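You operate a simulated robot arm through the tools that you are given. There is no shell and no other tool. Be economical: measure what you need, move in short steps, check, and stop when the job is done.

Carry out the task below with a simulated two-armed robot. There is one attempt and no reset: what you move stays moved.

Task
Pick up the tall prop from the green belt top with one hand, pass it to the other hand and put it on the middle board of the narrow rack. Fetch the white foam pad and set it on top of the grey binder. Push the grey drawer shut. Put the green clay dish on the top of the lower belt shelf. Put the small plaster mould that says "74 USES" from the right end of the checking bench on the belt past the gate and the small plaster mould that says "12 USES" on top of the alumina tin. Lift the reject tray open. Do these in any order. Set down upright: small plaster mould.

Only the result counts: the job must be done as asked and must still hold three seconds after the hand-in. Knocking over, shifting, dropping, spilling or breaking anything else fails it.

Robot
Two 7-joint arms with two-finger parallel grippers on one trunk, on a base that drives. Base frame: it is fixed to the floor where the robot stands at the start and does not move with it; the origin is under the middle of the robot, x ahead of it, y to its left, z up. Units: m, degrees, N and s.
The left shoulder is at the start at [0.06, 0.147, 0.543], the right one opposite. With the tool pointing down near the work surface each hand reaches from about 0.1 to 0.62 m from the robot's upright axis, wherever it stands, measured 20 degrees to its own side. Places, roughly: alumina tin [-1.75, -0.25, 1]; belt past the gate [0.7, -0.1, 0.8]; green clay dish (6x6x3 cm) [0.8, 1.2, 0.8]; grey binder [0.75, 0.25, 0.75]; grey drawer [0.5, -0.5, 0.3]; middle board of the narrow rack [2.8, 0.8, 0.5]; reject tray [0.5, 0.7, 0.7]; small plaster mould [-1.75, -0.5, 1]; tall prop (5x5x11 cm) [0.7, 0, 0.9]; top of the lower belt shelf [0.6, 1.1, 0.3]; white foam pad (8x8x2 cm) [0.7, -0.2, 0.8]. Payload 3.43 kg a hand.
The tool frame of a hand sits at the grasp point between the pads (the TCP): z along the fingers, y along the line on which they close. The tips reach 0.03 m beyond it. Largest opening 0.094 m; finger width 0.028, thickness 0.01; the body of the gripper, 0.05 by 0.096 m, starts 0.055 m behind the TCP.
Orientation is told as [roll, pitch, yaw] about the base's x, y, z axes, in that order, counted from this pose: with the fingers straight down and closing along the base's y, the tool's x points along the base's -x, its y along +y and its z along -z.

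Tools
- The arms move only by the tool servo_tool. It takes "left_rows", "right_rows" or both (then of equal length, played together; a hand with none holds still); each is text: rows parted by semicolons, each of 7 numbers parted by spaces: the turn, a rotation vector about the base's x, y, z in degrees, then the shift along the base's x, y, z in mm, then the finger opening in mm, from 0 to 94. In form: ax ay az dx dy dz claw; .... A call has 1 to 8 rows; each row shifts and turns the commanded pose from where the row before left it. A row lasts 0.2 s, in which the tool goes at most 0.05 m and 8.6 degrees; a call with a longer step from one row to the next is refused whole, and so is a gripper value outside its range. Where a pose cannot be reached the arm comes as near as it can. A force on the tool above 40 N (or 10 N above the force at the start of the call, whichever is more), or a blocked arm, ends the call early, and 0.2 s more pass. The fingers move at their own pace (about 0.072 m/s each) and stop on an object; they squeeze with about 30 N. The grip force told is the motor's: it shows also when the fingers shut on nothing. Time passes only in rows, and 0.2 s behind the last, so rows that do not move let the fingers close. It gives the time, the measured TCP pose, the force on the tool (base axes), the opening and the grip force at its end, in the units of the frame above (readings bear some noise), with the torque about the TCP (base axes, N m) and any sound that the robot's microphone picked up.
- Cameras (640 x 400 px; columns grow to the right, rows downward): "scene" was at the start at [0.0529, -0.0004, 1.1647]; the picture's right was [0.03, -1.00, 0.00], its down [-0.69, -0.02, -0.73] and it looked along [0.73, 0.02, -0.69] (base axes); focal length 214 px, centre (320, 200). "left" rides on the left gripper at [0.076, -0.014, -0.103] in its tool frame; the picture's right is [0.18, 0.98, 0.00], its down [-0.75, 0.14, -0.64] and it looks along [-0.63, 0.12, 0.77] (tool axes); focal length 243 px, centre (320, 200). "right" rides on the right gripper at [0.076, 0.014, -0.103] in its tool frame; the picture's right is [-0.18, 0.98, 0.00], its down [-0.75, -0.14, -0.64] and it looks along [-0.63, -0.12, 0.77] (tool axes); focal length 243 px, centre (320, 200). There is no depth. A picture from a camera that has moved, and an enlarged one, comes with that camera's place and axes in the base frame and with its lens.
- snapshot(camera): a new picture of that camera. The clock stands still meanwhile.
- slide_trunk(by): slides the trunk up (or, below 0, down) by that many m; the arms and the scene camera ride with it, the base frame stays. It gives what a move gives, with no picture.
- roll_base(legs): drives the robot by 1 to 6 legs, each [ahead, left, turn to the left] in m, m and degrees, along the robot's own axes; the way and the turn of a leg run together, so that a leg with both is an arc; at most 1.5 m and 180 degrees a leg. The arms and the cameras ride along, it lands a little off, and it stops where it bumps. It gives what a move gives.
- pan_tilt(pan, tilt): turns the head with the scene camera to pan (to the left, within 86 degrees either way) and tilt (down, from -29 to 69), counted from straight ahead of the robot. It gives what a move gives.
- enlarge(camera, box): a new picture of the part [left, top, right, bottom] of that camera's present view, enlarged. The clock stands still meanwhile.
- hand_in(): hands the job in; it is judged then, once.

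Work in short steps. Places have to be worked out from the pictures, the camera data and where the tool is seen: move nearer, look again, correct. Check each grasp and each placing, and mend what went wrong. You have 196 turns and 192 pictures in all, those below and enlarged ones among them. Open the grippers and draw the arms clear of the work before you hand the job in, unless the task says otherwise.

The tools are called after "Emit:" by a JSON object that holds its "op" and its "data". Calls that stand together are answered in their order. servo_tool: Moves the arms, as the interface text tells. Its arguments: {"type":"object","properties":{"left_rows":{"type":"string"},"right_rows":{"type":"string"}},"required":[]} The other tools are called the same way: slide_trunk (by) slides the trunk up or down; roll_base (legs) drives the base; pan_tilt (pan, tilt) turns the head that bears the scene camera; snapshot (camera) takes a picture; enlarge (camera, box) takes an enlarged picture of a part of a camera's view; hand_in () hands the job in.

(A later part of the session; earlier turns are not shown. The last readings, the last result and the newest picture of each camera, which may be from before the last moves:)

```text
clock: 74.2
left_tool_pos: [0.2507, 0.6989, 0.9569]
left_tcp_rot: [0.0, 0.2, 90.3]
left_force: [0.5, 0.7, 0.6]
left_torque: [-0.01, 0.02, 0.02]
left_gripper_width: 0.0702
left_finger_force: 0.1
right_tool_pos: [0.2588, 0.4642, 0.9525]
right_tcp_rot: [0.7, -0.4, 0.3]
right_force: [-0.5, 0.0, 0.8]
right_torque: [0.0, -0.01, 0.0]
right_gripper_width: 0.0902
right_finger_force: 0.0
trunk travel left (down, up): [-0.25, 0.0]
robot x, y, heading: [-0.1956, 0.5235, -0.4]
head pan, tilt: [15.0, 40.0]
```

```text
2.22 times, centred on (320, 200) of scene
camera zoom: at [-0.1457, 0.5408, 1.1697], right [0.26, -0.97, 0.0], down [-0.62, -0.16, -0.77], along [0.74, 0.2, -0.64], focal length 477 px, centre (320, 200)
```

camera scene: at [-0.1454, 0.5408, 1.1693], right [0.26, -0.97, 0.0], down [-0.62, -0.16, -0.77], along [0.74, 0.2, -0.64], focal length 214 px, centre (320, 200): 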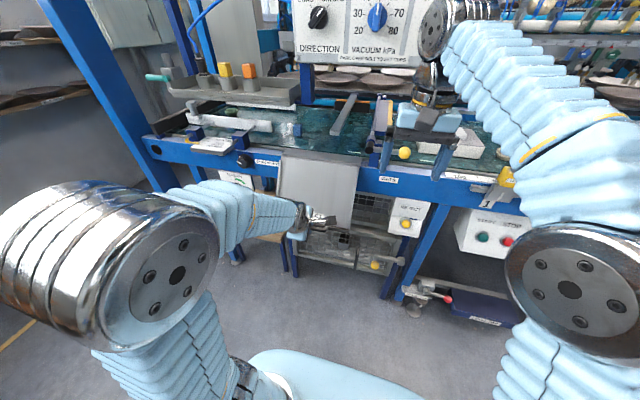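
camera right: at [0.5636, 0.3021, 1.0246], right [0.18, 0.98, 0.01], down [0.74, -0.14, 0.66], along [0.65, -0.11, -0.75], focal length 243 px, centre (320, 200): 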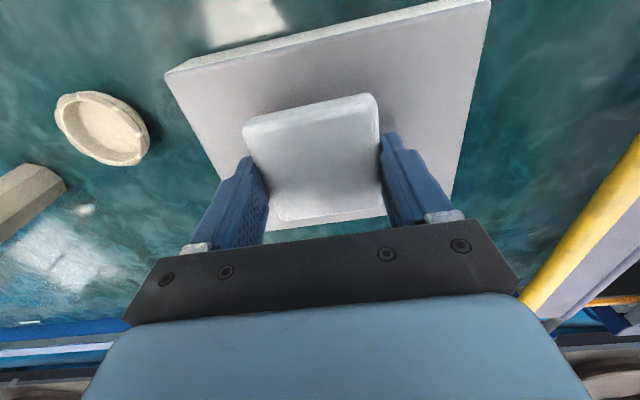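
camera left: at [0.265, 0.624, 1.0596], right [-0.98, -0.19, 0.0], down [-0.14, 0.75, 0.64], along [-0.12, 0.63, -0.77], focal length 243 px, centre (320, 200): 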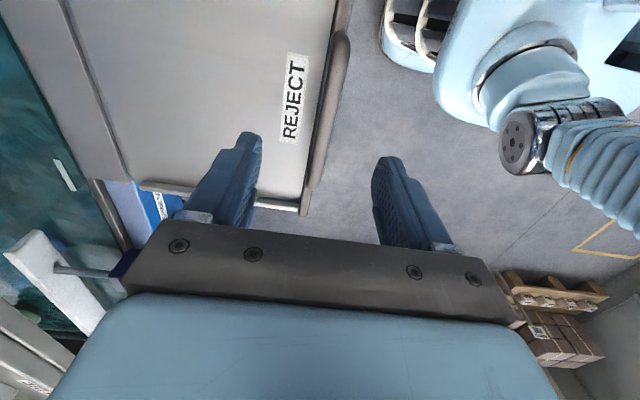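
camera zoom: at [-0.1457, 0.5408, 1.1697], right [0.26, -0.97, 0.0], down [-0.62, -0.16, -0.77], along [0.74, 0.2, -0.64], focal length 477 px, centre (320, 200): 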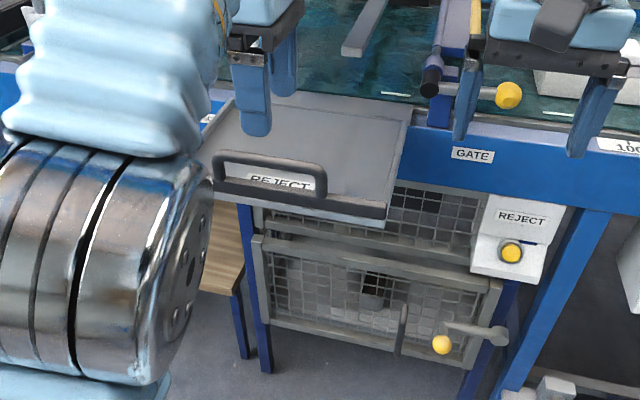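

The hand is clear and the tray stays open. Next the green dish: I rotate the left hand back to yaw 0 while backing away, and drive left to look.

Emit:
{"op": "servo_tool", "data": {"left_rows": "0 0 -8.5 -10 0 4 94;0 0 -8.5 -10 0 4 94;0 0 -8.5 -10 0 4 94;0 0 -8.5 0 0 4 94;0 0 -8.5 0 0 4 94;0 0 -8.5 0 0 4 94;0 0 -8.5 0 0 4 94;0 0 -8.5 0 0 4 94"}}

Emit:
{"op": "roll_base", "data": {"legs": [[-0.15, 0, 0], [0, 0.5, 0]]}}

Emit:
{"op": "snapshot", "data": {"camera": "scene"}}

```text
clock: 76.0
left_tool_pos: [0.2218, 0.699, 0.9899]
left_tcp_rot: [0.1, 0.2, 22.0]
left_force: [-0.7, -0.1, 0.0]
left_torque: [0.04, 0.02, -0.01]
left_gripper_width: 0.0939
left_finger_force: 0.1
right_tool_pos: [0.2576, 0.4641, 0.9527]
right_tcp_rot: [0.7, -0.4, 0.1]
right_force: [-0.6, -0.5, -0.1]
right_torque: [-0.02, 0.03, 0.0]
right_gripper_width: 0.0899
right_finger_force: 0.1
trunk travel left (down, up): [-0.25, 0.0]
robot x, y, heading: [-0.1989, 0.5236, -0.2]
head pan, tilt: [15.0, 40.0]
```

```text
clock: 79.9
left_tool_pos: [0.0604, 1.2162, 0.9884]
left_tcp_rot: [0.1, 0.1, 23.5]
left_force: [-0.1, -0.2, -0.1]
left_torque: [0.01, 0.01, 0.0]
left_gripper_width: 0.0938
left_finger_force: 0.0
right_tool_pos: [0.1027, 0.9811, 0.9523]
right_tcp_rot: [0.7, -0.4, 1.4]
right_force: [-0.5, -0.5, -0.1]
right_torque: [-0.02, -0.03, -0.01]
right_gripper_width: 0.0901
right_finger_force: 0.0
trunk travel left (down, up): [-0.25, 0.0]
robot x, y, heading: [-0.3573, 1.0331, 0.6]
head pan, tilt: [15.0, 40.0]
```

```text
132 pictures are left
camera scene: at [-0.3032, 1.0494, 1.1697], right [0.28, -0.96, 0.0], down [-0.62, -0.18, -0.77], along [0.74, 0.21, -0.64], focal length 214 px, centre (320, 200)
```

scene: 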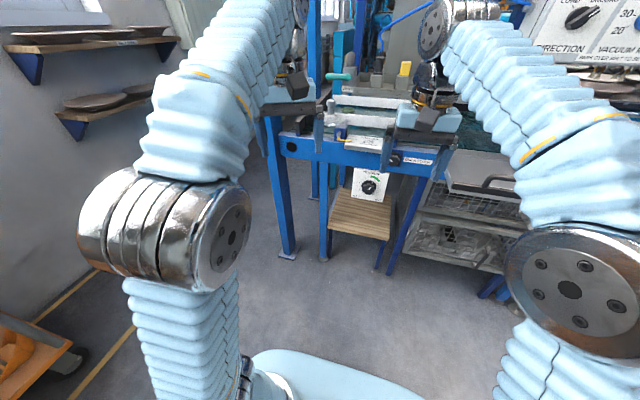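

Emit:
{"op": "enlarge", "data": {"camera": "scene", "box": [250, 60, 510, 260]}}

Emit:
{"op": "snapshot", "data": {"camera": "right"}}

```text
2.00 times, centred on (380, 160) of scene
camera zoom: at [-0.3032, 1.0494, 1.1697], right [0.28, -0.96, 0.0], down [-0.62, -0.18, -0.77], along [0.74, 0.21, -0.64], focal length 429 px, centre (200, 280)
```

zoom: 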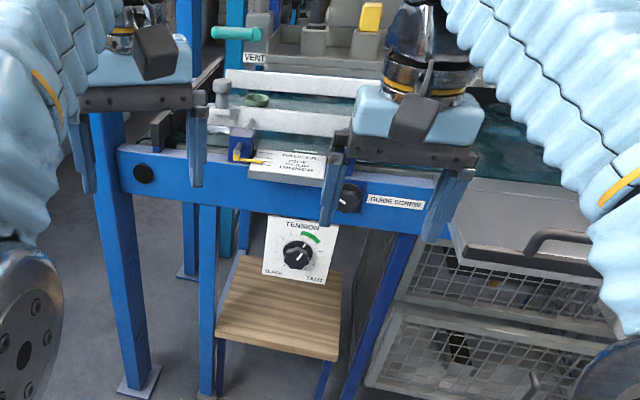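

```text
130 pictures are left
camera right: at [0.0247, 0.9927, 1.0549], right [0.16, 0.99, 0.01], down [0.75, -0.13, 0.65], along [0.64, -0.09, -0.76], focal length 243 px, centre (320, 200)
```

right: 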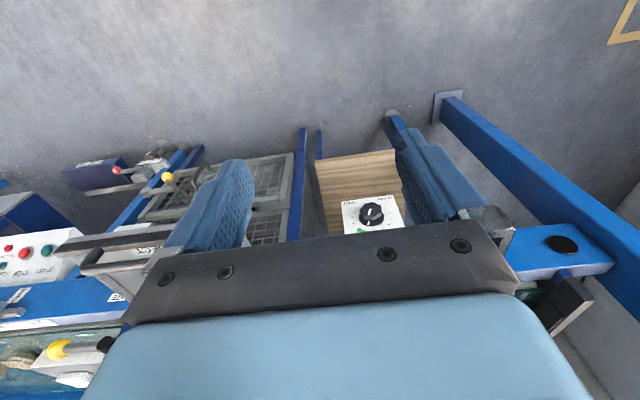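

The green dish sits between two white guide rails at about (0.775, 1.22); the wooden lower shelf spans about x 0.48–0.85, y 0.90–1.22, z≈0.3. I straighten the left hand, tuck the right one, and then drive closer.

Emit:
{"op": "servo_tool", "data": {"left_rows": "0 0 -8 0 0 0 94;0 0 -8 0 0 0 94;0 0 -7 0 0 0 94", "right_rows": "0 0 0 -40 -20 10 94;0 0 0 -40 -20 15 94;0 0 0 -30 -20 15 94"}}

Emit:
{"op": "roll_base", "data": {"legs": [[0.4, 0, 0]]}}

Emit:
{"op": "pan_tilt", "data": {"pan": 10, "tilt": 45}}

Emit:
{"op": "snapshot", "data": {"camera": "scene"}}

Emit:
{"op": "snapshot", "data": {"camera": "left"}}

```text
clock: 80.7
left_tool_pos: [0.0609, 1.2149, 0.9898]
left_tcp_rot: [0.2, 0.2, 0.4]
left_force: [0.3, -0.3, -0.5]
left_torque: [-0.05, 0.03, -0.01]
left_gripper_width: 0.0939
left_finger_force: 0.0
right_tool_pos: [-0.0107, 0.92, 0.9937]
right_tcp_rot: [0.7, -0.5, 1.4]
right_force: [-0.8, 0.1, -0.2]
right_torque: [-0.05, 0.0, 0.02]
right_gripper_width: 0.094
right_finger_force: 0.0
trunk travel left (down, up): [-0.25, 0.0]
robot x, y, heading: [-0.3556, 1.0302, 1.1]
head pan, tilt: [15.0, 40.0]
```

```text
clock: 83.0
left_tool_pos: [0.4179, 1.2227, 0.9886]
left_tcp_rot: [-0.1, 1.0, 0.1]
left_force: [0.4, -0.8, -0.7]
left_torque: [0.01, -0.05, -0.03]
left_gripper_width: 0.094
left_finger_force: 0.0
right_tool_pos: [0.3509, 0.9296, 0.9932]
right_tcp_rot: [0.7, -0.4, 1.6]
right_force: [0.1, 0.4, 0.2]
right_torque: [0.01, 0.0, 0.0]
right_gripper_width: 0.0941
right_finger_force: 0.1
trunk travel left (down, up): [-0.25, 0.0]
robot x, y, heading: [0.0051, 1.0355, 1.5]
head pan, tilt: [15.0, 40.0]
stopped in leg 1: the force on the tool passed its limit at 87 N (the readings are from after the stop); the commanded pose is now the measured one
```

```text
clock: 83.6
left_tool_pos: [0.4165, 1.2219, 0.9886]
left_tcp_rot: [-0.2, 0.9, 0.0]
left_force: [-2.3, -1.1, 1.0]
left_torque: [0.0, -0.1, -0.12]
left_gripper_width: 0.0939
left_finger_force: 0.1
right_tool_pos: [0.3497, 0.9282, 0.993]
right_tcp_rot: [0.7, -0.5, 1.6]
right_force: [0.0, -0.4, -0.2]
right_torque: [0.02, 0.01, -0.01]
right_gripper_width: 0.0941
right_finger_force: 0.0
trunk travel left (down, up): [-0.25, 0.0]
robot x, y, heading: [0.0077, 1.0375, 1.2]
head pan, tilt: [10.0, 45.0]
```

```text
129 pictures are left
camera scene: at [0.0563, 1.0491, 1.1625], right [0.2, -0.98, 0.0], down [-0.69, -0.14, -0.71], along [0.69, 0.14, -0.71], focal length 214 px, centre (320, 200)
```

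scene: 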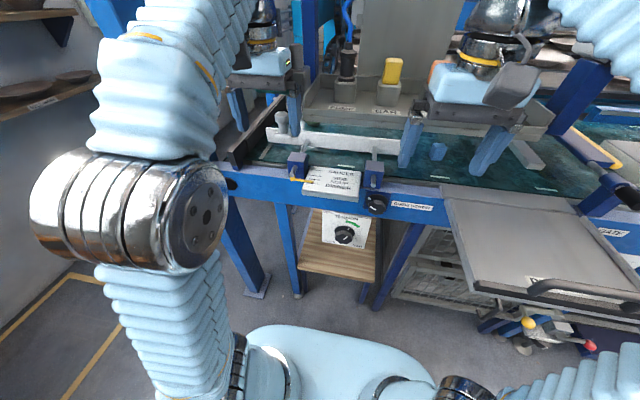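

```text
128 pictures are left
camera left: at [0.3417, 1.2091, 1.0935], right [-0.18, 0.98, 0.0], down [0.76, 0.14, 0.63], along [0.62, 0.12, -0.78], focal length 243 px, centre (320, 200)
```

left: 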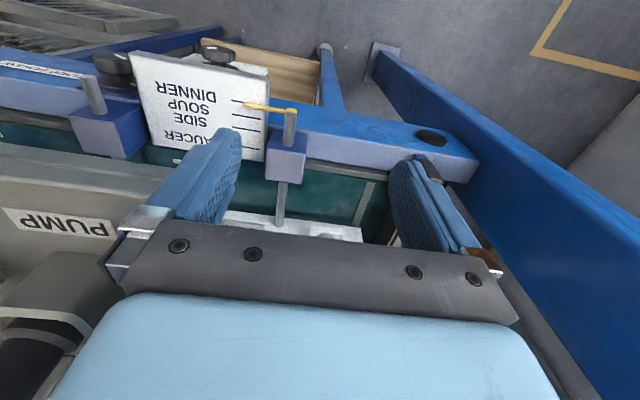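

The left hand bumped something ahead at 87 N. I back off a little and look carefully.

Emit:
{"op": "roll_base", "data": {"legs": [[-0.06, 0, 0]]}}

Emit:
{"op": "enlarge", "data": {"camera": "scene", "box": [190, 0, 510, 220]}}

Emit:
{"op": "pan_tilt", "data": {"pan": 15, "tilt": 10}}

Emit:
{"op": "snapshot", "data": {"camera": "scene"}}

```text
clock: 84.6
left_tool_pos: [0.3552, 1.2195, 0.9896]
left_tcp_rot: [-0.1, 1.0, 0.1]
left_force: [0.7, -0.3, 0.9]
left_torque: [0.02, 0.0, 0.0]
left_gripper_width: 0.094
left_finger_force: 0.0
right_tool_pos: [0.2895, 0.9283, 0.9927]
right_tcp_rot: [0.6, -0.4, 1.7]
right_force: [-0.4, -0.5, -0.2]
right_torque: [0.03, 0.01, 0.02]
right_gripper_width: 0.0941
right_finger_force: 0.1
trunk travel left (down, up): [-0.25, 0.0]
robot x, y, heading: [-0.0555, 1.0362, 1.5]
head pan, tilt: [10.0, 45.0]
```

```text
1.82 times, centred on (350, 110) of scene
camera zoom: at [-0.0048, 1.0478, 1.1624], right [0.2, -0.98, 0.0], down [-0.69, -0.14, -0.71], along [0.69, 0.14, -0.71], focal length 390 px, centre (266, 364)
```

zoom: 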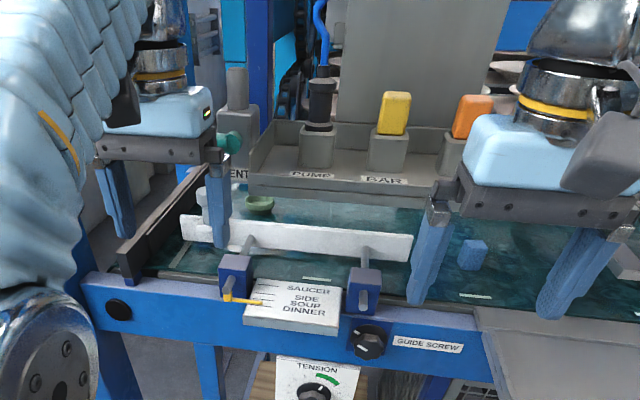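

```text
clock: 85.6
left_tool_pos: [0.3549, 1.2201, 0.9895]
left_tcp_rot: [-0.2, 1.1, 0.1]
left_force: [-0.1, 0.2, -0.3]
left_torque: [0.01, -0.02, 0.04]
left_gripper_width: 0.094
left_finger_force: 0.1
right_tool_pos: [0.2909, 0.9272, 0.9933]
right_tcp_rot: [0.7, -0.4, 1.7]
right_force: [0.1, -0.9, 0.5]
right_torque: [0.02, 0.01, 0.0]
right_gripper_width: 0.094
right_finger_force: 0.0
trunk travel left (down, up): [-0.25, 0.0]
robot x, y, heading: [-0.0519, 1.0363, 1.6]
head pan, tilt: [15.0, 10.0]
```

```text
126 pictures are left
camera scene: at [0.0044, 1.058, 1.2173], right [0.28, -0.96, 0.0], down [-0.17, -0.05, -0.98], along [0.94, 0.28, -0.17], focal length 214 px, centre (320, 200)
```

scene: 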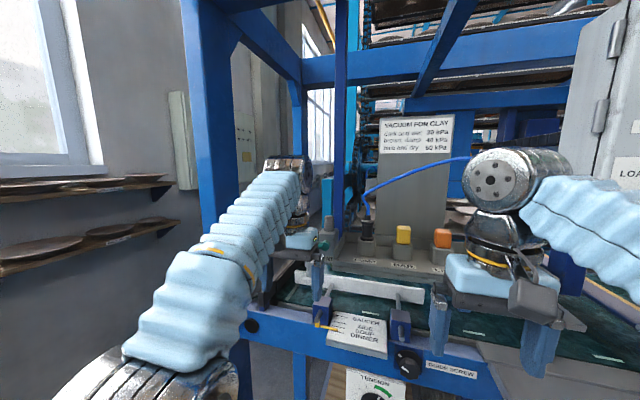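

Triangulating the PUMP/VENT labels puts that manifold at x≈0.46, z≈1.0 – it overhangs the belt, and the left hand touched it. The dish lies beneath it. I back off and lower the trunk to look underneath.

Emit:
{"op": "roll_base", "data": {"legs": [[-0.3, 0, 0]]}}

Emit:
{"op": "slide_trunk", "data": {"by": -0.22}}

Emit:
{"op": "pan_tilt", "data": {"pan": 8, "tilt": 15}}

Emit:
{"op": "snapshot", "data": {"camera": "scene"}}

Emit:
{"op": "enlarge", "data": {"camera": "scene", "box": [220, 110, 420, 240]}}

```text
clock: 87.7
left_tool_pos: [0.048, 1.2166, 0.989]
left_tcp_rot: [-0.2, 1.0, 0.5]
left_force: [0.2, -0.1, 1.2]
left_torque: [0.06, 0.02, 0.0]
left_gripper_width: 0.0939
left_finger_force: 0.1
right_tool_pos: [-0.0153, 0.9224, 0.9927]
right_tcp_rot: [0.7, -0.4, 2.0]
right_force: [-0.3, 0.1, 0.1]
right_torque: [0.01, 0.0, -0.02]
right_gripper_width: 0.0939
right_finger_force: 0.1
trunk travel left (down, up): [-0.25, 0.0]
robot x, y, heading: [-0.363, 1.0275, 1.6]
head pan, tilt: [15.0, 10.0]
```

```text
clock: 90.0
left_tool_pos: [0.0476, 1.2169, 0.7698]
left_tcp_rot: [-0.2, 1.0, 0.5]
left_force: [-0.4, 0.0, -0.2]
left_torque: [-0.03, 0.03, 0.03]
left_gripper_width: 0.0938
left_finger_force: 0.0
right_tool_pos: [-0.0153, 0.9207, 0.7728]
right_tcp_rot: [0.6, -0.4, 2.1]
right_force: [0.1, 0.3, 0.2]
right_torque: [-0.01, -0.06, -0.01]
right_gripper_width: 0.0939
right_finger_force: 0.1
trunk travel left (down, up): [-0.03, 0.22]
robot x, y, heading: [-0.361, 1.0252, 2.0]
head pan, tilt: [15.0, 10.0]
```

```text
clock: 90.7
left_tool_pos: [0.0483, 1.2148, 0.7701]
left_tcp_rot: [-0.1, 1.0, 0.5]
left_force: [-0.7, 0.2, 0.0]
left_torque: [0.02, 0.01, 0.0]
left_gripper_width: 0.0941
left_finger_force: 0.1
right_tool_pos: [-0.0159, 0.9219, 0.7731]
right_tcp_rot: [0.7, -0.4, 2.1]
right_force: [0.3, -1.1, -0.6]
right_torque: [-0.01, 0.01, 0.0]
right_gripper_width: 0.094
right_finger_force: 0.0
trunk travel left (down, up): [-0.03, 0.22]
robot x, y, heading: [-0.3599, 1.0275, 1.6]
head pan, tilt: [8.0, 15.0]
```

```text
125 pictures are left
camera scene: at [-0.2984, 1.0389, 0.9893], right [0.17, -0.99, 0.0], down [-0.25, -0.04, -0.97], along [0.95, 0.17, -0.26], focal length 214 px, centre (320, 200)
```

scene: 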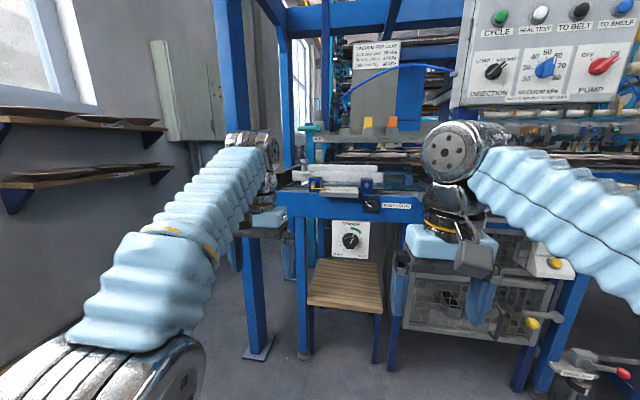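

```text
3.08 times, centred on (320, 175) of scene
camera zoom: at [-0.2984, 1.0389, 0.9893], right [0.17, -0.99, 0.0], down [-0.25, -0.04, -0.97], along [0.95, 0.17, -0.26], focal length 660 px, centre (320, 277)
```

zoom: 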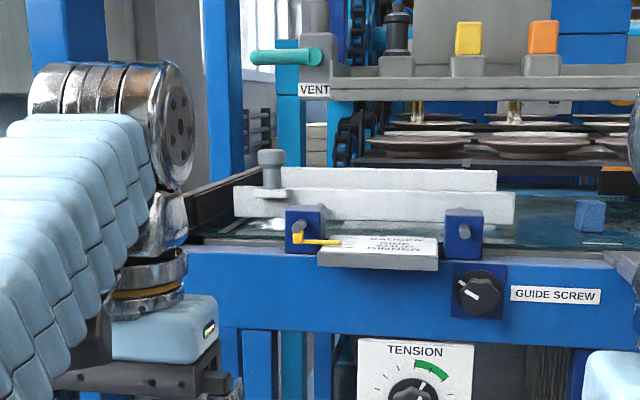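

The manifold is a shelf at z≈0.99–1.03 over x≈0.46–0.65, so the dish at about (0.75, 1.21) between the rails cannot be taken comfortably from the front. I'll go around the left end of the machine: raise the trunk, turn right to face −y, back off to y≈2.05.

Emit:
{"op": "slide_trunk", "data": {"by": 0.22}}

Emit:
{"op": "roll_base", "data": {"legs": [[0, 0, -91.6]]}}

Emit:
{"op": "pan_tilt", "data": {"pan": 85, "tilt": 25}}

Emit:
{"op": "snapshot", "data": {"camera": "scene"}}

```text
clock: 93.0
left_tool_pos: [0.0484, 1.2161, 0.9894]
left_tcp_rot: [-0.2, 1.1, 0.4]
left_force: [-0.5, -0.3, 0.0]
left_torque: [-0.03, -0.01, -0.02]
left_gripper_width: 0.0941
left_finger_force: 0.0
right_tool_pos: [-0.0164, 0.922, 0.9925]
right_tcp_rot: [0.7, -0.4, 2.1]
right_force: [0.3, 0.7, 0.5]
right_torque: [0.02, 0.0, -0.01]
right_gripper_width: 0.094
right_finger_force: 0.1
trunk travel left (down, up): [-0.25, 0.0]
robot x, y, heading: [-0.359, 1.0307, 1.7]
head pan, tilt: [8.0, 15.0]
```

```text
clock: 97.2
left_tool_pos: [-0.1651, 0.6211, 0.9897]
left_tcp_rot: [0.0, 1.0, -88.5]
left_force: [-0.1, -0.4, -1.0]
left_torque: [0.01, -0.02, 0.01]
left_gripper_width: 0.094
left_finger_force: 0.0
right_tool_pos: [-0.4602, 0.6799, 0.9927]
right_tcp_rot: [0.7, -0.5, -86.9]
right_force: [0.1, 0.6, -0.1]
right_torque: [0.01, 0.04, -0.01]
right_gripper_width: 0.0939
right_finger_force: 0.0
trunk travel left (down, up): [-0.25, 0.0]
robot x, y, heading: [-0.3602, 1.0273, -87.3]
head pan, tilt: [8.0, 15.0]
```

```text
clock: 98.7
left_tool_pos: [-0.1649, 0.6199, 0.9898]
left_tcp_rot: [0.0, 0.9, -88.5]
left_force: [0.0, -0.3, -0.1]
left_torque: [-0.02, 0.01, -0.04]
left_gripper_width: 0.094
left_finger_force: 0.2
right_tool_pos: [-0.4589, 0.6797, 0.9927]
right_tcp_rot: [0.6, -0.4, -86.9]
right_force: [0.9, 0.6, 0.7]
right_torque: [0.03, 0.01, 0.01]
right_gripper_width: 0.094
right_finger_force: 0.0
trunk travel left (down, up): [-0.25, 0.0]
robot x, y, heading: [-0.3594, 1.0254, -87.2]
head pan, tilt: [85.0, 25.0]
```

```text
123 pictures are left
camera scene: at [-0.27, 1.0501, 1.193], right [-0.04, -1.0, 0.0], down [-0.42, 0.02, -0.91], along [0.91, -0.04, -0.42], focal length 214 px, centre (320, 200)
```

scene: 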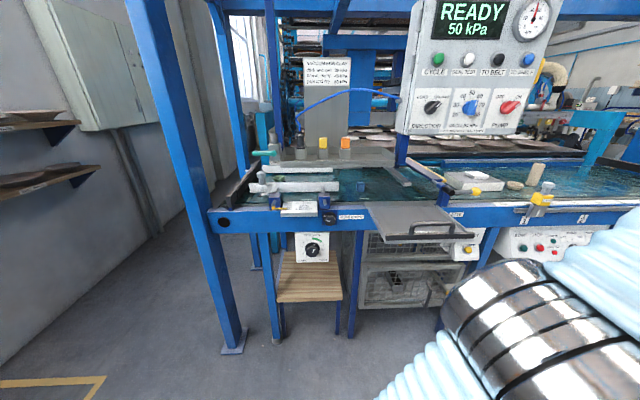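

The wall is at y≈2.6, end posts at (0.47,1.5) and (1.03,1.5). I drive back to y≈2.05, then sideways toward x≈0.8, stopping halfway to check.

Emit:
{"op": "roll_base", "data": {"legs": [[0, 0, -2.7], [-1.0, 0, 0], [0, 0.6, 0]]}}

Emit:
{"op": "pan_tilt", "data": {"pan": 40, "tilt": 25}}

Emit:
{"op": "snapshot", "data": {"camera": "scene"}}

```text
clock: 103.1
left_tool_pos: [-0.1866, 1.416, 0.9906]
left_tcp_rot: [-0.1, 1.0, -91.9]
left_force: [-0.4, 0.1, -0.9]
left_torque: [0.01, -0.02, 0.0]
left_gripper_width: 0.094
left_finger_force: 0.1
right_tool_pos: [-0.477, 1.4916, 0.9948]
right_tcp_rot: [0.7, -0.5, -90.3]
right_force: [0.3, 0.0, -0.6]
right_torque: [-0.03, -0.01, 0.02]
right_gripper_width: 0.0943
right_finger_force: 0.1
trunk travel left (down, up): [-0.25, 0.0]
robot x, y, heading: [-0.3556, 1.8293, -90.6]
head pan, tilt: [85.0, 25.0]
stopped in leg 2: the robot was blocked; the commanded pose is now the measured one
```

```text
clock: 104.2
left_tool_pos: [-0.1863, 1.4156, 0.9908]
left_tcp_rot: [-0.1, 1.1, -91.9]
left_force: [0.0, 0.4, -0.3]
left_torque: [-0.02, 0.01, 0.01]
left_gripper_width: 0.094
left_finger_force: 0.0
right_tool_pos: [-0.4768, 1.4913, 0.9937]
right_tcp_rot: [0.7, -0.5, -90.2]
right_force: [-0.3, -0.9, -0.5]
right_torque: [0.03, 0.02, 0.02]
right_gripper_width: 0.0938
right_finger_force: 0.1
trunk travel left (down, up): [-0.25, 0.0]
robot x, y, heading: [-0.3583, 1.8364, -90.8]
head pan, tilt: [40.0, 25.0]
```

```text
122 pictures are left
camera scene: at [-0.2992, 1.7881, 1.193], right [-0.77, -0.64, 0.0], down [-0.27, 0.33, -0.91], along [0.58, -0.7, -0.42], focal length 214 px, centre (320, 200)
```

scene: 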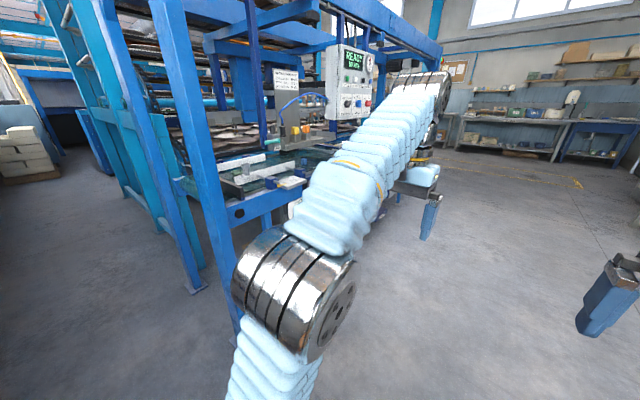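

Blocked by the cart behind at y≈1.84. I ease forward, go 0.35 m toward +x, and only then back up to y≈2.05.

Emit:
{"op": "roll_base", "data": {"legs": [[0.03, 0, 0.8], [0, 0.36, 0], [-0.22, 0, 0]]}}

Emit:
{"op": "snapshot", "data": {"camera": "scene"}}

```text
clock: 108.3
left_tool_pos: [0.192, 1.6136, 0.9905]
left_tcp_rot: [-0.1, 1.1, -90.9]
left_force: [-0.8, -0.8, -0.1]
left_torque: [-0.01, 0.05, 0.01]
left_gripper_width: 0.0938
left_finger_force: 0.0
right_tool_pos: [-0.1002, 1.6847, 0.9939]
right_tcp_rot: [0.6, -0.3, -89.4]
right_force: [0.4, -0.4, -0.5]
right_torque: [0.03, -0.01, 0.0]
right_gripper_width: 0.0941
right_finger_force: 0.1
trunk travel left (down, up): [-0.25, 0.0]
robot x, y, heading: [0.0162, 2.0293, -89.5]
head pan, tilt: [40.0, 25.0]
```

```text
121 pictures are left
camera scene: at [0.0739, 1.9841, 1.193], right [-0.76, -0.65, 0.0], down [-0.27, 0.32, -0.91], along [0.59, -0.69, -0.42], focal length 214 px, centre (320, 200)
```

scene: 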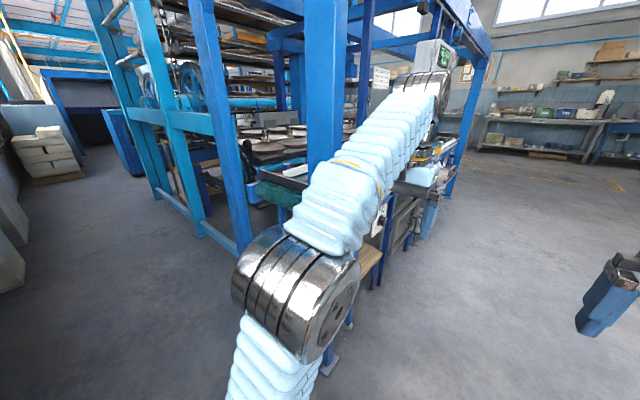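

Clear corridor. I move on +x by 0.8 m to stand in front of the belt's left end.

Emit:
{"op": "roll_base", "data": {"legs": [[0, 0.8, 0]]}}

Emit:
{"op": "pan_tilt", "data": {"pan": 0, "tilt": 40}}

Emit:
{"op": "snapshot", "data": {"camera": "scene"}}

```text
clock: 112.6
left_tool_pos: [0.9807, 1.6107, 0.9899]
left_tcp_rot: [-0.1, 1.0, -91.7]
left_force: [0.5, 0.2, -0.2]
left_torque: [-0.01, 0.04, -0.02]
left_gripper_width: 0.094
left_finger_force: 0.1
right_tool_pos: [0.6906, 1.6864, 0.9935]
right_tcp_rot: [0.7, -0.4, -90.0]
right_force: [-0.9, 0.2, 0.3]
right_torque: [-0.03, -0.01, 0.02]
right_gripper_width: 0.0941
right_finger_force: 0.1
trunk travel left (down, up): [-0.25, 0.0]
robot x, y, heading: [0.8104, 2.0259, -90.5]
head pan, tilt: [40.0, 25.0]
```

```text
clock: 113.7
left_tool_pos: [0.982, 1.6117, 0.989]
left_tcp_rot: [-0.1, 1.0, -91.7]
left_force: [-0.2, -0.3, 0.0]
left_torque: [0.0, -0.01, 0.01]
left_gripper_width: 0.0939
left_finger_force: 0.1
right_tool_pos: [0.6902, 1.6851, 0.9929]
right_tcp_rot: [0.6, -0.4, -90.0]
right_force: [-0.6, -0.6, 0.4]
right_torque: [-0.01, 0.01, -0.03]
right_gripper_width: 0.0941
right_finger_force: 0.0
trunk travel left (down, up): [-0.25, 0.0]
robot x, y, heading: [0.8085, 2.0278, -90.7]
head pan, tilt: [0.0, 40.0]
```

```text
120 pictures are left
camera scene: at [0.8082, 1.9689, 1.1697], right [-1.0, 0.01, 0.0], down [0.0, 0.64, -0.77], along [0.0, -0.77, -0.64], focal length 214 px, centre (320, 200)
```

scene: 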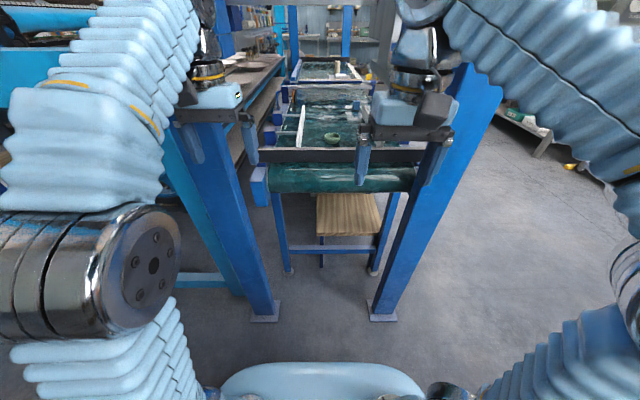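

Excellent view: dish ≈ (0.76, 1.214), and the wooden shelf is also reachable from this end (x 0.49–0.80, near edge y≈1.22). I tuck the left hand back and drive 0.19 m forward.

Emit:
{"op": "servo_tool", "data": {"left_rows": "0 0 0 -10 35 0 94;0 0 0 -10 35 0 94;0 0 0 -10 30 0 94"}}

Emit:
{"op": "roll_base", "data": {"legs": [[0.19, 0, 0.7]]}}

Emit:
{"op": "pan_tilt", "data": {"pan": -5, "tilt": 48}}

Emit:
{"op": "snapshot", "data": {"camera": "scene"}}

```text
clock: 114.5
left_tool_pos: [0.9526, 1.708, 0.9869]
left_tcp_rot: [-0.1, 1.0, -91.6]
left_force: [-0.1, 0.3, -0.6]
left_torque: [0.01, 0.01, 0.01]
left_gripper_width: 0.0941
left_finger_force: 0.1
right_tool_pos: [0.6903, 1.685, 0.9932]
right_tcp_rot: [0.7, -0.4, -90.0]
right_force: [0.2, -0.7, 0.2]
right_torque: [0.02, -0.01, 0.01]
right_gripper_width: 0.0943
right_finger_force: 0.0
trunk travel left (down, up): [-0.25, 0.0]
robot x, y, heading: [0.8054, 2.0273, -90.2]
head pan, tilt: [0.0, 40.0]
```

```text
clock: 116.0
left_tool_pos: [0.9549, 1.518, 0.9877]
left_tcp_rot: [-0.1, 1.0, -91.1]
left_force: [-0.1, -0.2, 0.4]
left_torque: [-0.04, -0.02, -0.01]
left_gripper_width: 0.0942
left_finger_force: 0.0
right_tool_pos: [0.6943, 1.4924, 0.9929]
right_tcp_rot: [0.8, -0.5, -89.3]
right_force: [0.1, -0.2, -0.6]
right_torque: [-0.05, -0.01, 0.0]
right_gripper_width: 0.0942
right_finger_force: 0.1
trunk travel left (down, up): [-0.25, 0.0]
robot x, y, heading: [0.8053, 1.8357, -89.9]
head pan, tilt: [0.0, 40.0]
```

```text
clock: 116.7
left_tool_pos: [0.9551, 1.5174, 0.9869]
left_tcp_rot: [-0.1, 1.0, -91.2]
left_force: [0.3, 0.3, 0.3]
left_torque: [-0.01, 0.02, -0.01]
left_gripper_width: 0.0939
left_finger_force: 0.1
right_tool_pos: [0.6936, 1.4924, 0.993]
right_tcp_rot: [0.8, -0.3, -89.5]
right_force: [0.1, -0.6, 0.4]
right_torque: [0.01, 0.0, -0.01]
right_gripper_width: 0.0939
right_finger_force: 0.1
trunk travel left (down, up): [-0.25, 0.0]
robot x, y, heading: [0.8074, 1.8349, -89.9]
head pan, tilt: [-5.0, 48.0]
```

```text
119 pictures are left
camera scene: at [0.8015, 1.7837, 1.1583], right [-1.0, 0.08, 0.0], down [0.06, 0.74, -0.67], along [-0.06, -0.67, -0.74], focal length 214 px, centre (320, 200)
```

scene: 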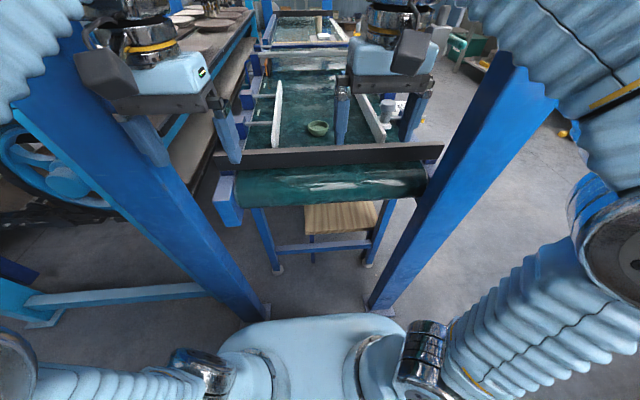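

Dish confirmed at (0.758, 1.216). I move the right hand above it, tilting forward 28°.

Emit:
{"op": "servo_tool", "data": {"right_rows": "-7 0 0 16 -45 -10 94;-7 0 0 16 -45 -10 94;-7 0 0 16 -45 -10 94;-7 0 0 14 -45 -10 94;0 0 0 0 -30 -20 94"}}

Emit:
{"op": "snapshot", "data": {"camera": "right"}}

Emit:
{"op": "enlarge", "data": {"camera": "scene", "box": [200, 40, 480, 220]}}

```text
clock: 117.9
left_tool_pos: [0.9564, 1.5178, 0.988]
left_tcp_rot: [-0.1, 0.9, -91.1]
left_force: [-0.8, 0.2, 0.1]
left_torque: [-0.03, -0.04, 0.0]
left_gripper_width: 0.0937
left_finger_force: 0.1
right_tool_pos: [0.7517, 1.2829, 0.9334]
right_tcp_rot: [0.5, -28.5, -89.5]
right_force: [-0.3, 0.4, 0.0]
right_torque: [0.0, 0.0, -0.02]
right_gripper_width: 0.094
right_finger_force: 0.1
trunk travel left (down, up): [-0.25, 0.0]
robot x, y, heading: [0.8091, 1.8332, -90.0]
head pan, tilt: [-5.0, 48.0]
```

```text
118 pictures are left
camera right: at [0.7643, 1.3984, 0.987], right [0.98, -0.15, 0.09], down [-0.14, -0.36, 0.92], along [-0.1, -0.92, -0.37], focal length 243 px, centre (320, 200)
```

right: 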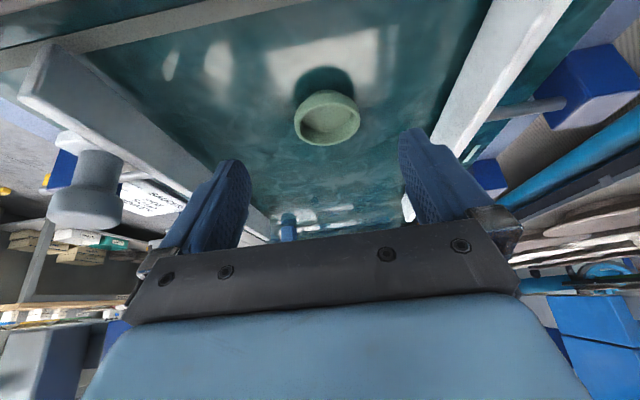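

```text
2.22 times, centred on (340, 130) of scene
camera zoom: at [0.8015, 1.7839, 1.1583], right [-1.0, 0.08, 0.0], down [0.06, 0.74, -0.67], along [-0.06, -0.67, -0.74], focal length 477 px, centre (276, 356)
```

zoom: 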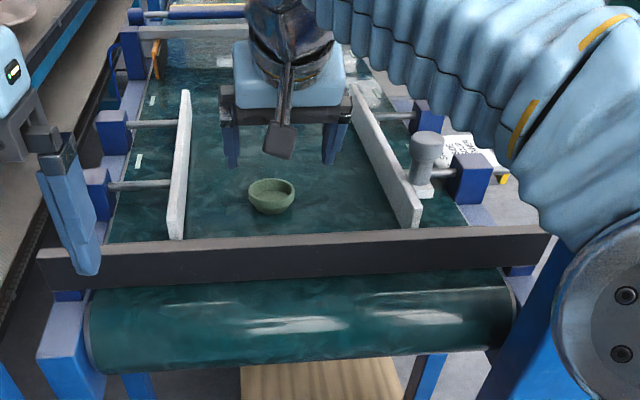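

Dish at (0.759, 1.219). I descend along the tool axis to straddle it.

Emit:
{"op": "servo_tool", "data": {"right_rows": "0 0 0 3 -18 -22 94;0 0 0 4 -16 -22 94;0 0 0 0 -11 -18 94;0 0 0 0 -5 -12 94"}}

Emit:
{"op": "snapshot", "data": {"camera": "right"}}

Emit:
{"op": "enlarge", "data": {"camera": "scene", "box": [200, 40, 480, 220]}}

```text
clock: 118.9
left_tool_pos: [0.956, 1.519, 0.9872]
left_tcp_rot: [-0.2, 1.0, -91.2]
left_force: [-0.4, -0.4, 0.4]
left_torque: [0.02, 0.01, -0.02]
left_gripper_width: 0.094
left_finger_force: 0.1
right_tool_pos: [0.7624, 1.2325, 0.8579]
right_tcp_rot: [0.5, -28.5, -89.5]
right_force: [-0.6, 0.3, -0.6]
right_torque: [-0.01, -0.03, 0.0]
right_gripper_width: 0.094
right_finger_force: 0.0
trunk travel left (down, up): [-0.25, 0.0]
robot x, y, heading: [0.8092, 1.8357, -90.0]
head pan, tilt: [-5.0, 48.0]
```

```text
116 pictures are left
camera right: at [0.7741, 1.3488, 0.9118], right [0.98, -0.15, 0.09], down [-0.14, -0.36, 0.92], along [-0.1, -0.92, -0.37], focal length 243 px, centre (320, 200)
```

right: 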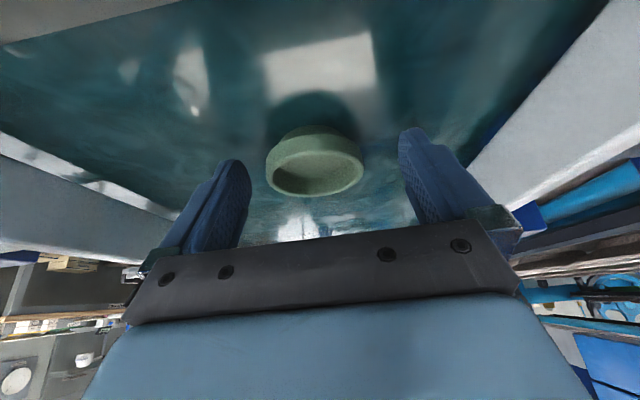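

```text
2.22 times, centred on (340, 130) of scene
camera zoom: at [0.8015, 1.7837, 1.1583], right [-1.0, 0.08, 0.0], down [0.06, 0.74, -0.67], along [-0.06, -0.67, -0.74], focal length 477 px, centre (276, 356)
```

zoom: 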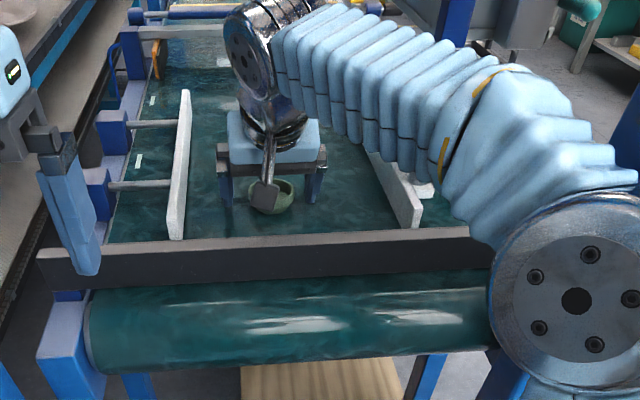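

Dish is centred between the fingers. Closing.

Emit:
{"op": "servo_tool", "data": {"right_rows": "0 0 0 0 0 0 50;0 0 0 0 0 0 30;0 0 0 0 0 0 20;0 0 0 0 0 0 20"}}

Emit:
{"op": "snapshot", "data": {"camera": "right"}}

```text
clock: 119.9
left_tool_pos: [0.9551, 1.517, 0.9881]
left_tcp_rot: [-0.1, 1.0, -91.1]
left_force: [0.9, 0.3, 0.2]
left_torque: [-0.03, 0.0, -0.02]
left_gripper_width: 0.0938
left_finger_force: 0.0
right_tool_pos: [0.7624, 1.2327, 0.858]
right_tcp_rot: [0.5, -28.3, -89.5]
right_force: [0.4, -0.8, 0.6]
right_torque: [0.0, 0.02, 0.02]
right_gripper_width: 0.0588
right_finger_force: 30.5
trunk travel left (down, up): [-0.25, 0.0]
robot x, y, heading: [0.8039, 1.8371, -89.8]
head pan, tilt: [-5.0, 48.0]
```

```text
114 pictures are left
camera right: at [0.7741, 1.3491, 0.912], right [0.98, -0.15, 0.09], down [-0.14, -0.36, 0.92], along [-0.1, -0.92, -0.37], focal length 243 px, centre (320, 200)
```

right: 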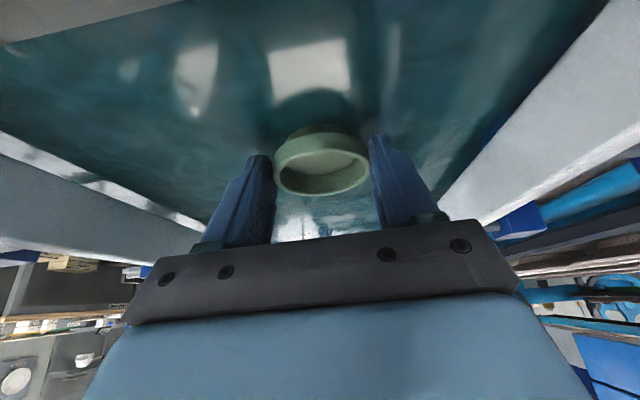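

Dish gripped (59 mm). I lift and draw it back over the end board.

Emit:
{"op": "servo_tool", "data": {"right_rows": "0 0 0 0 5 20 20;0 0 0 0 10 30 20;0 0 0 0 20 30 20;0 0 0 0 40 10 20;0 0 0 0 45 5 20;0 0 0 0 45 0 20;0 0 0 0 45 0 20;0 0 0 0 45 0 20"}}

Emit:
{"op": "snapshot", "data": {"camera": "right"}}

```text
clock: 121.7
left_tool_pos: [0.9552, 1.5181, 0.9883]
left_tcp_rot: [-0.1, 1.0, -91.1]
left_force: [0.4, -0.3, -0.5]
left_torque: [-0.01, 0.03, 0.02]
left_gripper_width: 0.0943
left_finger_force: 0.1
right_tool_pos: [0.7646, 1.4907, 0.9563]
right_tcp_rot: [0.5, -28.4, -89.4]
right_force: [0.0, 0.0, -0.9]
right_torque: [0.03, -0.03, 0.02]
right_gripper_width: 0.0591
right_finger_force: 30.0
trunk travel left (down, up): [-0.25, 0.0]
robot x, y, heading: [0.8079, 1.835, -90.1]
head pan, tilt: [-5.0, 48.0]
```

```text
113 pictures are left
camera right: at [0.7761, 1.6069, 1.0102], right [0.98, -0.15, 0.09], down [-0.14, -0.36, 0.92], along [-0.1, -0.92, -0.37], focal length 243 px, centre (320, 200)
```

right: 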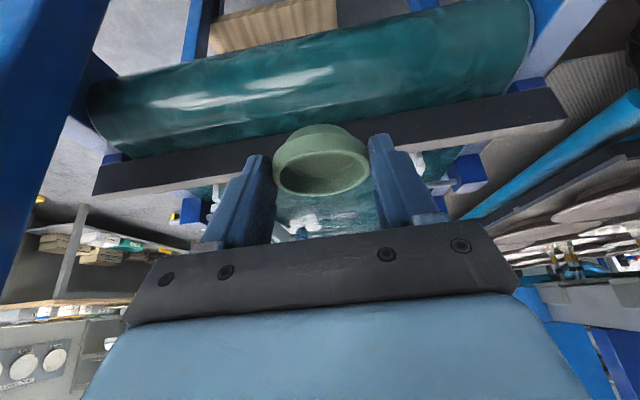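

Held securely. I back off 0.2 m, lower the trunk and look at the shelf from this end.

Emit:
{"op": "roll_base", "data": {"legs": [[-0.2, 0, 0]]}}

Emit:
{"op": "slide_trunk", "data": {"by": -0.25}}

Emit:
{"op": "pan_tilt", "data": {"pan": 0, "tilt": 35}}

Emit:
{"op": "snapshot", "data": {"camera": "scene"}}

```text
clock: 123.3
left_tool_pos: [0.9545, 1.7184, 0.9886]
left_tcp_rot: [-0.1, 0.9, -91.1]
left_force: [0.2, -0.8, 0.1]
left_torque: [-0.01, 0.06, 0.03]
left_gripper_width: 0.0938
left_finger_force: 0.0
right_tool_pos: [0.7633, 1.6902, 0.9568]
right_tcp_rot: [0.4, -28.4, -89.4]
right_force: [-0.5, 0.7, -0.8]
right_torque: [0.01, -0.04, 0.0]
right_gripper_width: 0.0587
right_finger_force: 29.9
trunk travel left (down, up): [-0.25, 0.0]
robot x, y, heading: [0.8067, 2.0354, -89.9]
head pan, tilt: [-5.0, 48.0]
```

```text
clock: 125.9
left_tool_pos: [0.9549, 1.7184, 0.7375]
left_tcp_rot: [-0.1, 1.0, -91.1]
left_force: [0.4, 0.5, -0.1]
left_torque: [-0.02, -0.02, 0.0]
left_gripper_width: 0.0938
left_finger_force: 0.0
right_tool_pos: [0.7635, 1.6903, 0.7061]
right_tcp_rot: [0.4, -28.4, -89.3]
right_force: [-0.3, 0.0, 0.1]
right_torque: [0.04, -0.01, 0.01]
right_gripper_width: 0.0589
right_finger_force: 29.5
trunk travel left (down, up): [0.0, 0.25]
robot x, y, heading: [0.808, 2.0341, -89.7]
head pan, tilt: [-5.0, 48.0]
```

```text
clock: 126.6
left_tool_pos: [0.9557, 1.7187, 0.7372]
left_tcp_rot: [-0.1, 1.0, -91.1]
left_force: [-0.1, -0.5, -0.3]
left_torque: [0.01, -0.04, 0.01]
left_gripper_width: 0.0938
left_finger_force: 0.1
right_tool_pos: [0.7633, 1.69, 0.7052]
right_tcp_rot: [0.4, -28.4, -89.4]
right_force: [0.5, 0.7, -0.5]
right_torque: [0.01, 0.0, -0.01]
right_gripper_width: 0.0591
right_finger_force: 29.5
trunk travel left (down, up): [0.0, 0.25]
robot x, y, heading: [0.8073, 2.038, -89.8]
head pan, tilt: [0.0, 35.0]
```

```text
112 pictures are left
camera scene: at [0.8076, 1.9742, 0.9272], right [-1.0, 0.0, 0.0], down [0.0, 0.57, -0.82], along [0.0, -0.82, -0.57], focal length 214 px, centre (320, 200)
```

scene: 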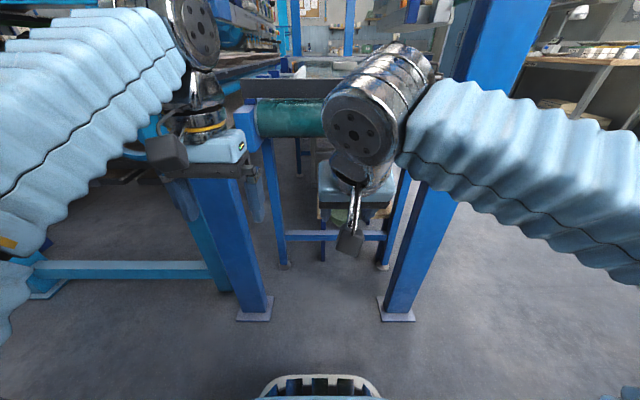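

I lower the right hand in front of the posts to about (0.70, 1.52, 0.45).

Emit:
{"op": "servo_tool", "data": {"right_rows": "0 0 0 -8 -21 -32 20;0 0 0 -8 -21 -32 20;0 0 0 -8 -21 -32 20;0 0 0 -8 -21 -32 20;0 0 0 -8 -21 -32 20;0 0 0 -8 -21 -32 20;0 0 0 -8 -21 -32 20;0 0 0 -8 -21 -32 20"}}

Emit:
{"op": "snapshot", "data": {"camera": "right"}}

Emit:
{"op": "snapshot", "data": {"camera": "scene"}}

```text
clock: 128.4
left_tool_pos: [0.9553, 1.718, 0.7383]
left_tcp_rot: [-0.1, 0.9, -91.1]
left_force: [-0.6, 0.7, -1.1]
left_torque: [-0.03, 0.0, -0.06]
left_gripper_width: 0.0941
left_finger_force: 0.1
right_tool_pos: [0.6979, 1.5216, 0.449]
right_tcp_rot: [0.4, -28.5, -89.2]
right_force: [0.1, 0.3, 0.0]
right_torque: [0.01, -0.01, -0.02]
right_gripper_width: 0.0585
right_finger_force: 30.1
trunk travel left (down, up): [0.0, 0.25]
robot x, y, heading: [0.8057, 2.0339, -89.8]
head pan, tilt: [0.0, 35.0]
```

```text
111 pictures are left
camera right: at [0.7095, 1.638, 0.5035], right [0.98, -0.15, 0.09], down [-0.14, -0.36, 0.92], along [-0.1, -0.92, -0.37], focal length 243 px, centre (320, 200)
```

right: 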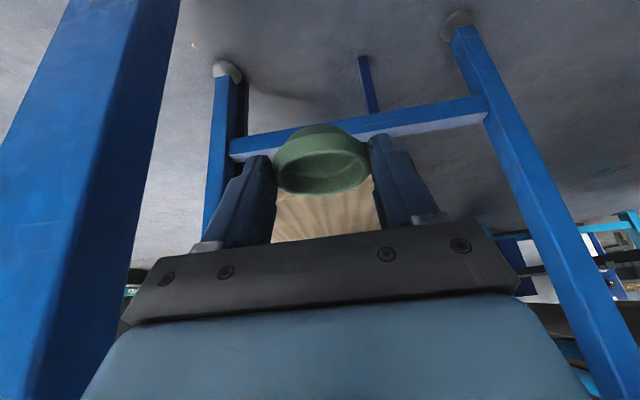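

```text
110 pictures are left
camera scene: at [0.8076, 1.9743, 0.9273], right [-1.0, 0.0, 0.0], down [0.0, 0.57, -0.82], along [0.0, -0.82, -0.57], focal length 214 px, centre (320, 200)
```

scene: 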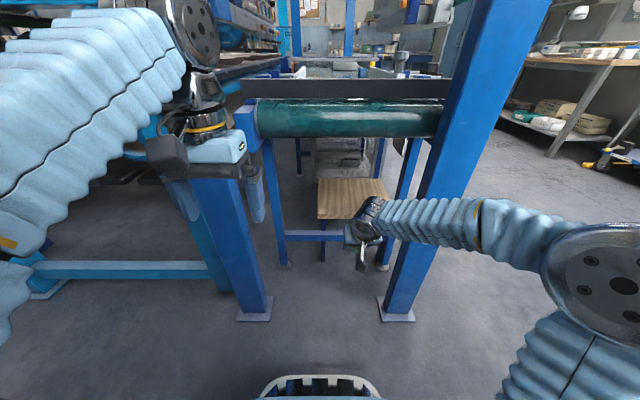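

The forearm would meet the front post if I enter from this end, so I'll place it from the front instead. I reverse the hand motion first.

Emit:
{"op": "servo_tool", "data": {"right_rows": "0 0 0 8 21 32 20;0 0 0 8 21 32 20;0 0 0 8 21 32 20;0 0 0 8 21 32 20;0 0 0 8 21 32 20;0 0 0 8 21 32 20;0 0 0 8 21 32 20;0 0 0 8 21 32 20"}}

Emit:
{"op": "roll_base", "data": {"legs": [[0, -0.78, 0]]}}

Emit:
{"op": "pan_tilt", "data": {"pan": -80, "tilt": 35}}

Emit:
{"op": "snapshot", "data": {"camera": "scene"}}

```text
clock: 130.2
left_tool_pos: [0.9554, 1.718, 0.7373]
left_tcp_rot: [-0.1, 1.0, -91.1]
left_force: [-0.2, -0.4, -0.8]
left_torque: [0.0, 0.02, -0.02]
left_gripper_width: 0.0939
left_finger_force: 0.0
right_tool_pos: [0.7637, 1.6917, 0.7058]
right_tcp_rot: [0.6, -28.4, -89.4]
right_force: [-0.3, -0.3, -0.1]
right_torque: [0.03, -0.03, -0.01]
right_gripper_width: 0.0586
right_finger_force: 29.7
trunk travel left (down, up): [0.0, 0.25]
robot x, y, heading: [0.8052, 2.0349, -89.9]
head pan, tilt: [0.0, 35.0]
```

```text
clock: 134.6
left_tool_pos: [0.1288, 1.7193, 0.7375]
left_tcp_rot: [-0.2, 1.0, -92.0]
left_force: [-0.6, 0.0, 0.5]
left_torque: [-0.01, -0.02, -0.01]
left_gripper_width: 0.094
left_finger_force: 0.1
right_tool_pos: [-0.0611, 1.6963, 0.7064]
right_tcp_rot: [0.4, -28.4, -90.3]
right_force: [-0.7, -0.4, -1.0]
right_torque: [0.0, 0.01, -0.01]
right_gripper_width: 0.0588
right_finger_force: 30.0
trunk travel left (down, up): [0.0, 0.25]
robot x, y, heading: [-0.0118, 2.0383, -90.7]
head pan, tilt: [0.0, 35.0]
```

```text
clock: 136.1
left_tool_pos: [0.1293, 1.72, 0.738]
left_tcp_rot: [-0.1, 1.0, -92.0]
left_force: [0.4, 0.9, -0.1]
left_torque: [-0.01, 0.05, 0.02]
left_gripper_width: 0.094
left_finger_force: 0.0
right_tool_pos: [-0.0629, 1.6954, 0.7054]
right_tcp_rot: [0.4, -28.4, -90.3]
right_force: [0.4, -0.1, -0.8]
right_torque: [0.04, 0.0, -0.03]
right_gripper_width: 0.0589
right_finger_force: 29.5
trunk travel left (down, up): [0.0, 0.25]
robot x, y, heading: [-0.0134, 2.0345, -90.9]
head pan, tilt: [-80.0, 35.0]
```

```text
109 pictures are left
camera scene: at [-0.0994, 2.0513, 0.9273], right [-0.16, 0.99, 0.0], down [0.57, 0.09, -0.82], along [-0.81, -0.13, -0.57], focal length 214 px, centre (320, 200)
```

scene: 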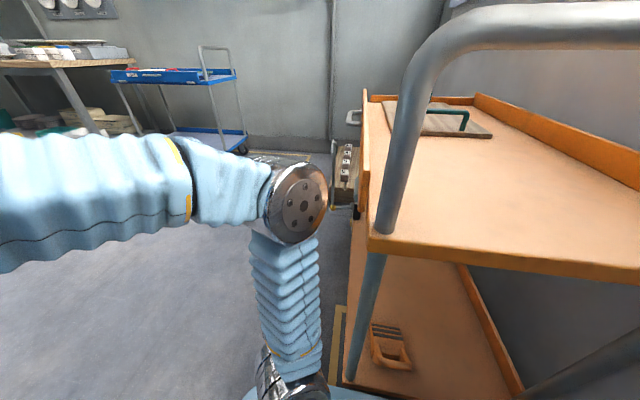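

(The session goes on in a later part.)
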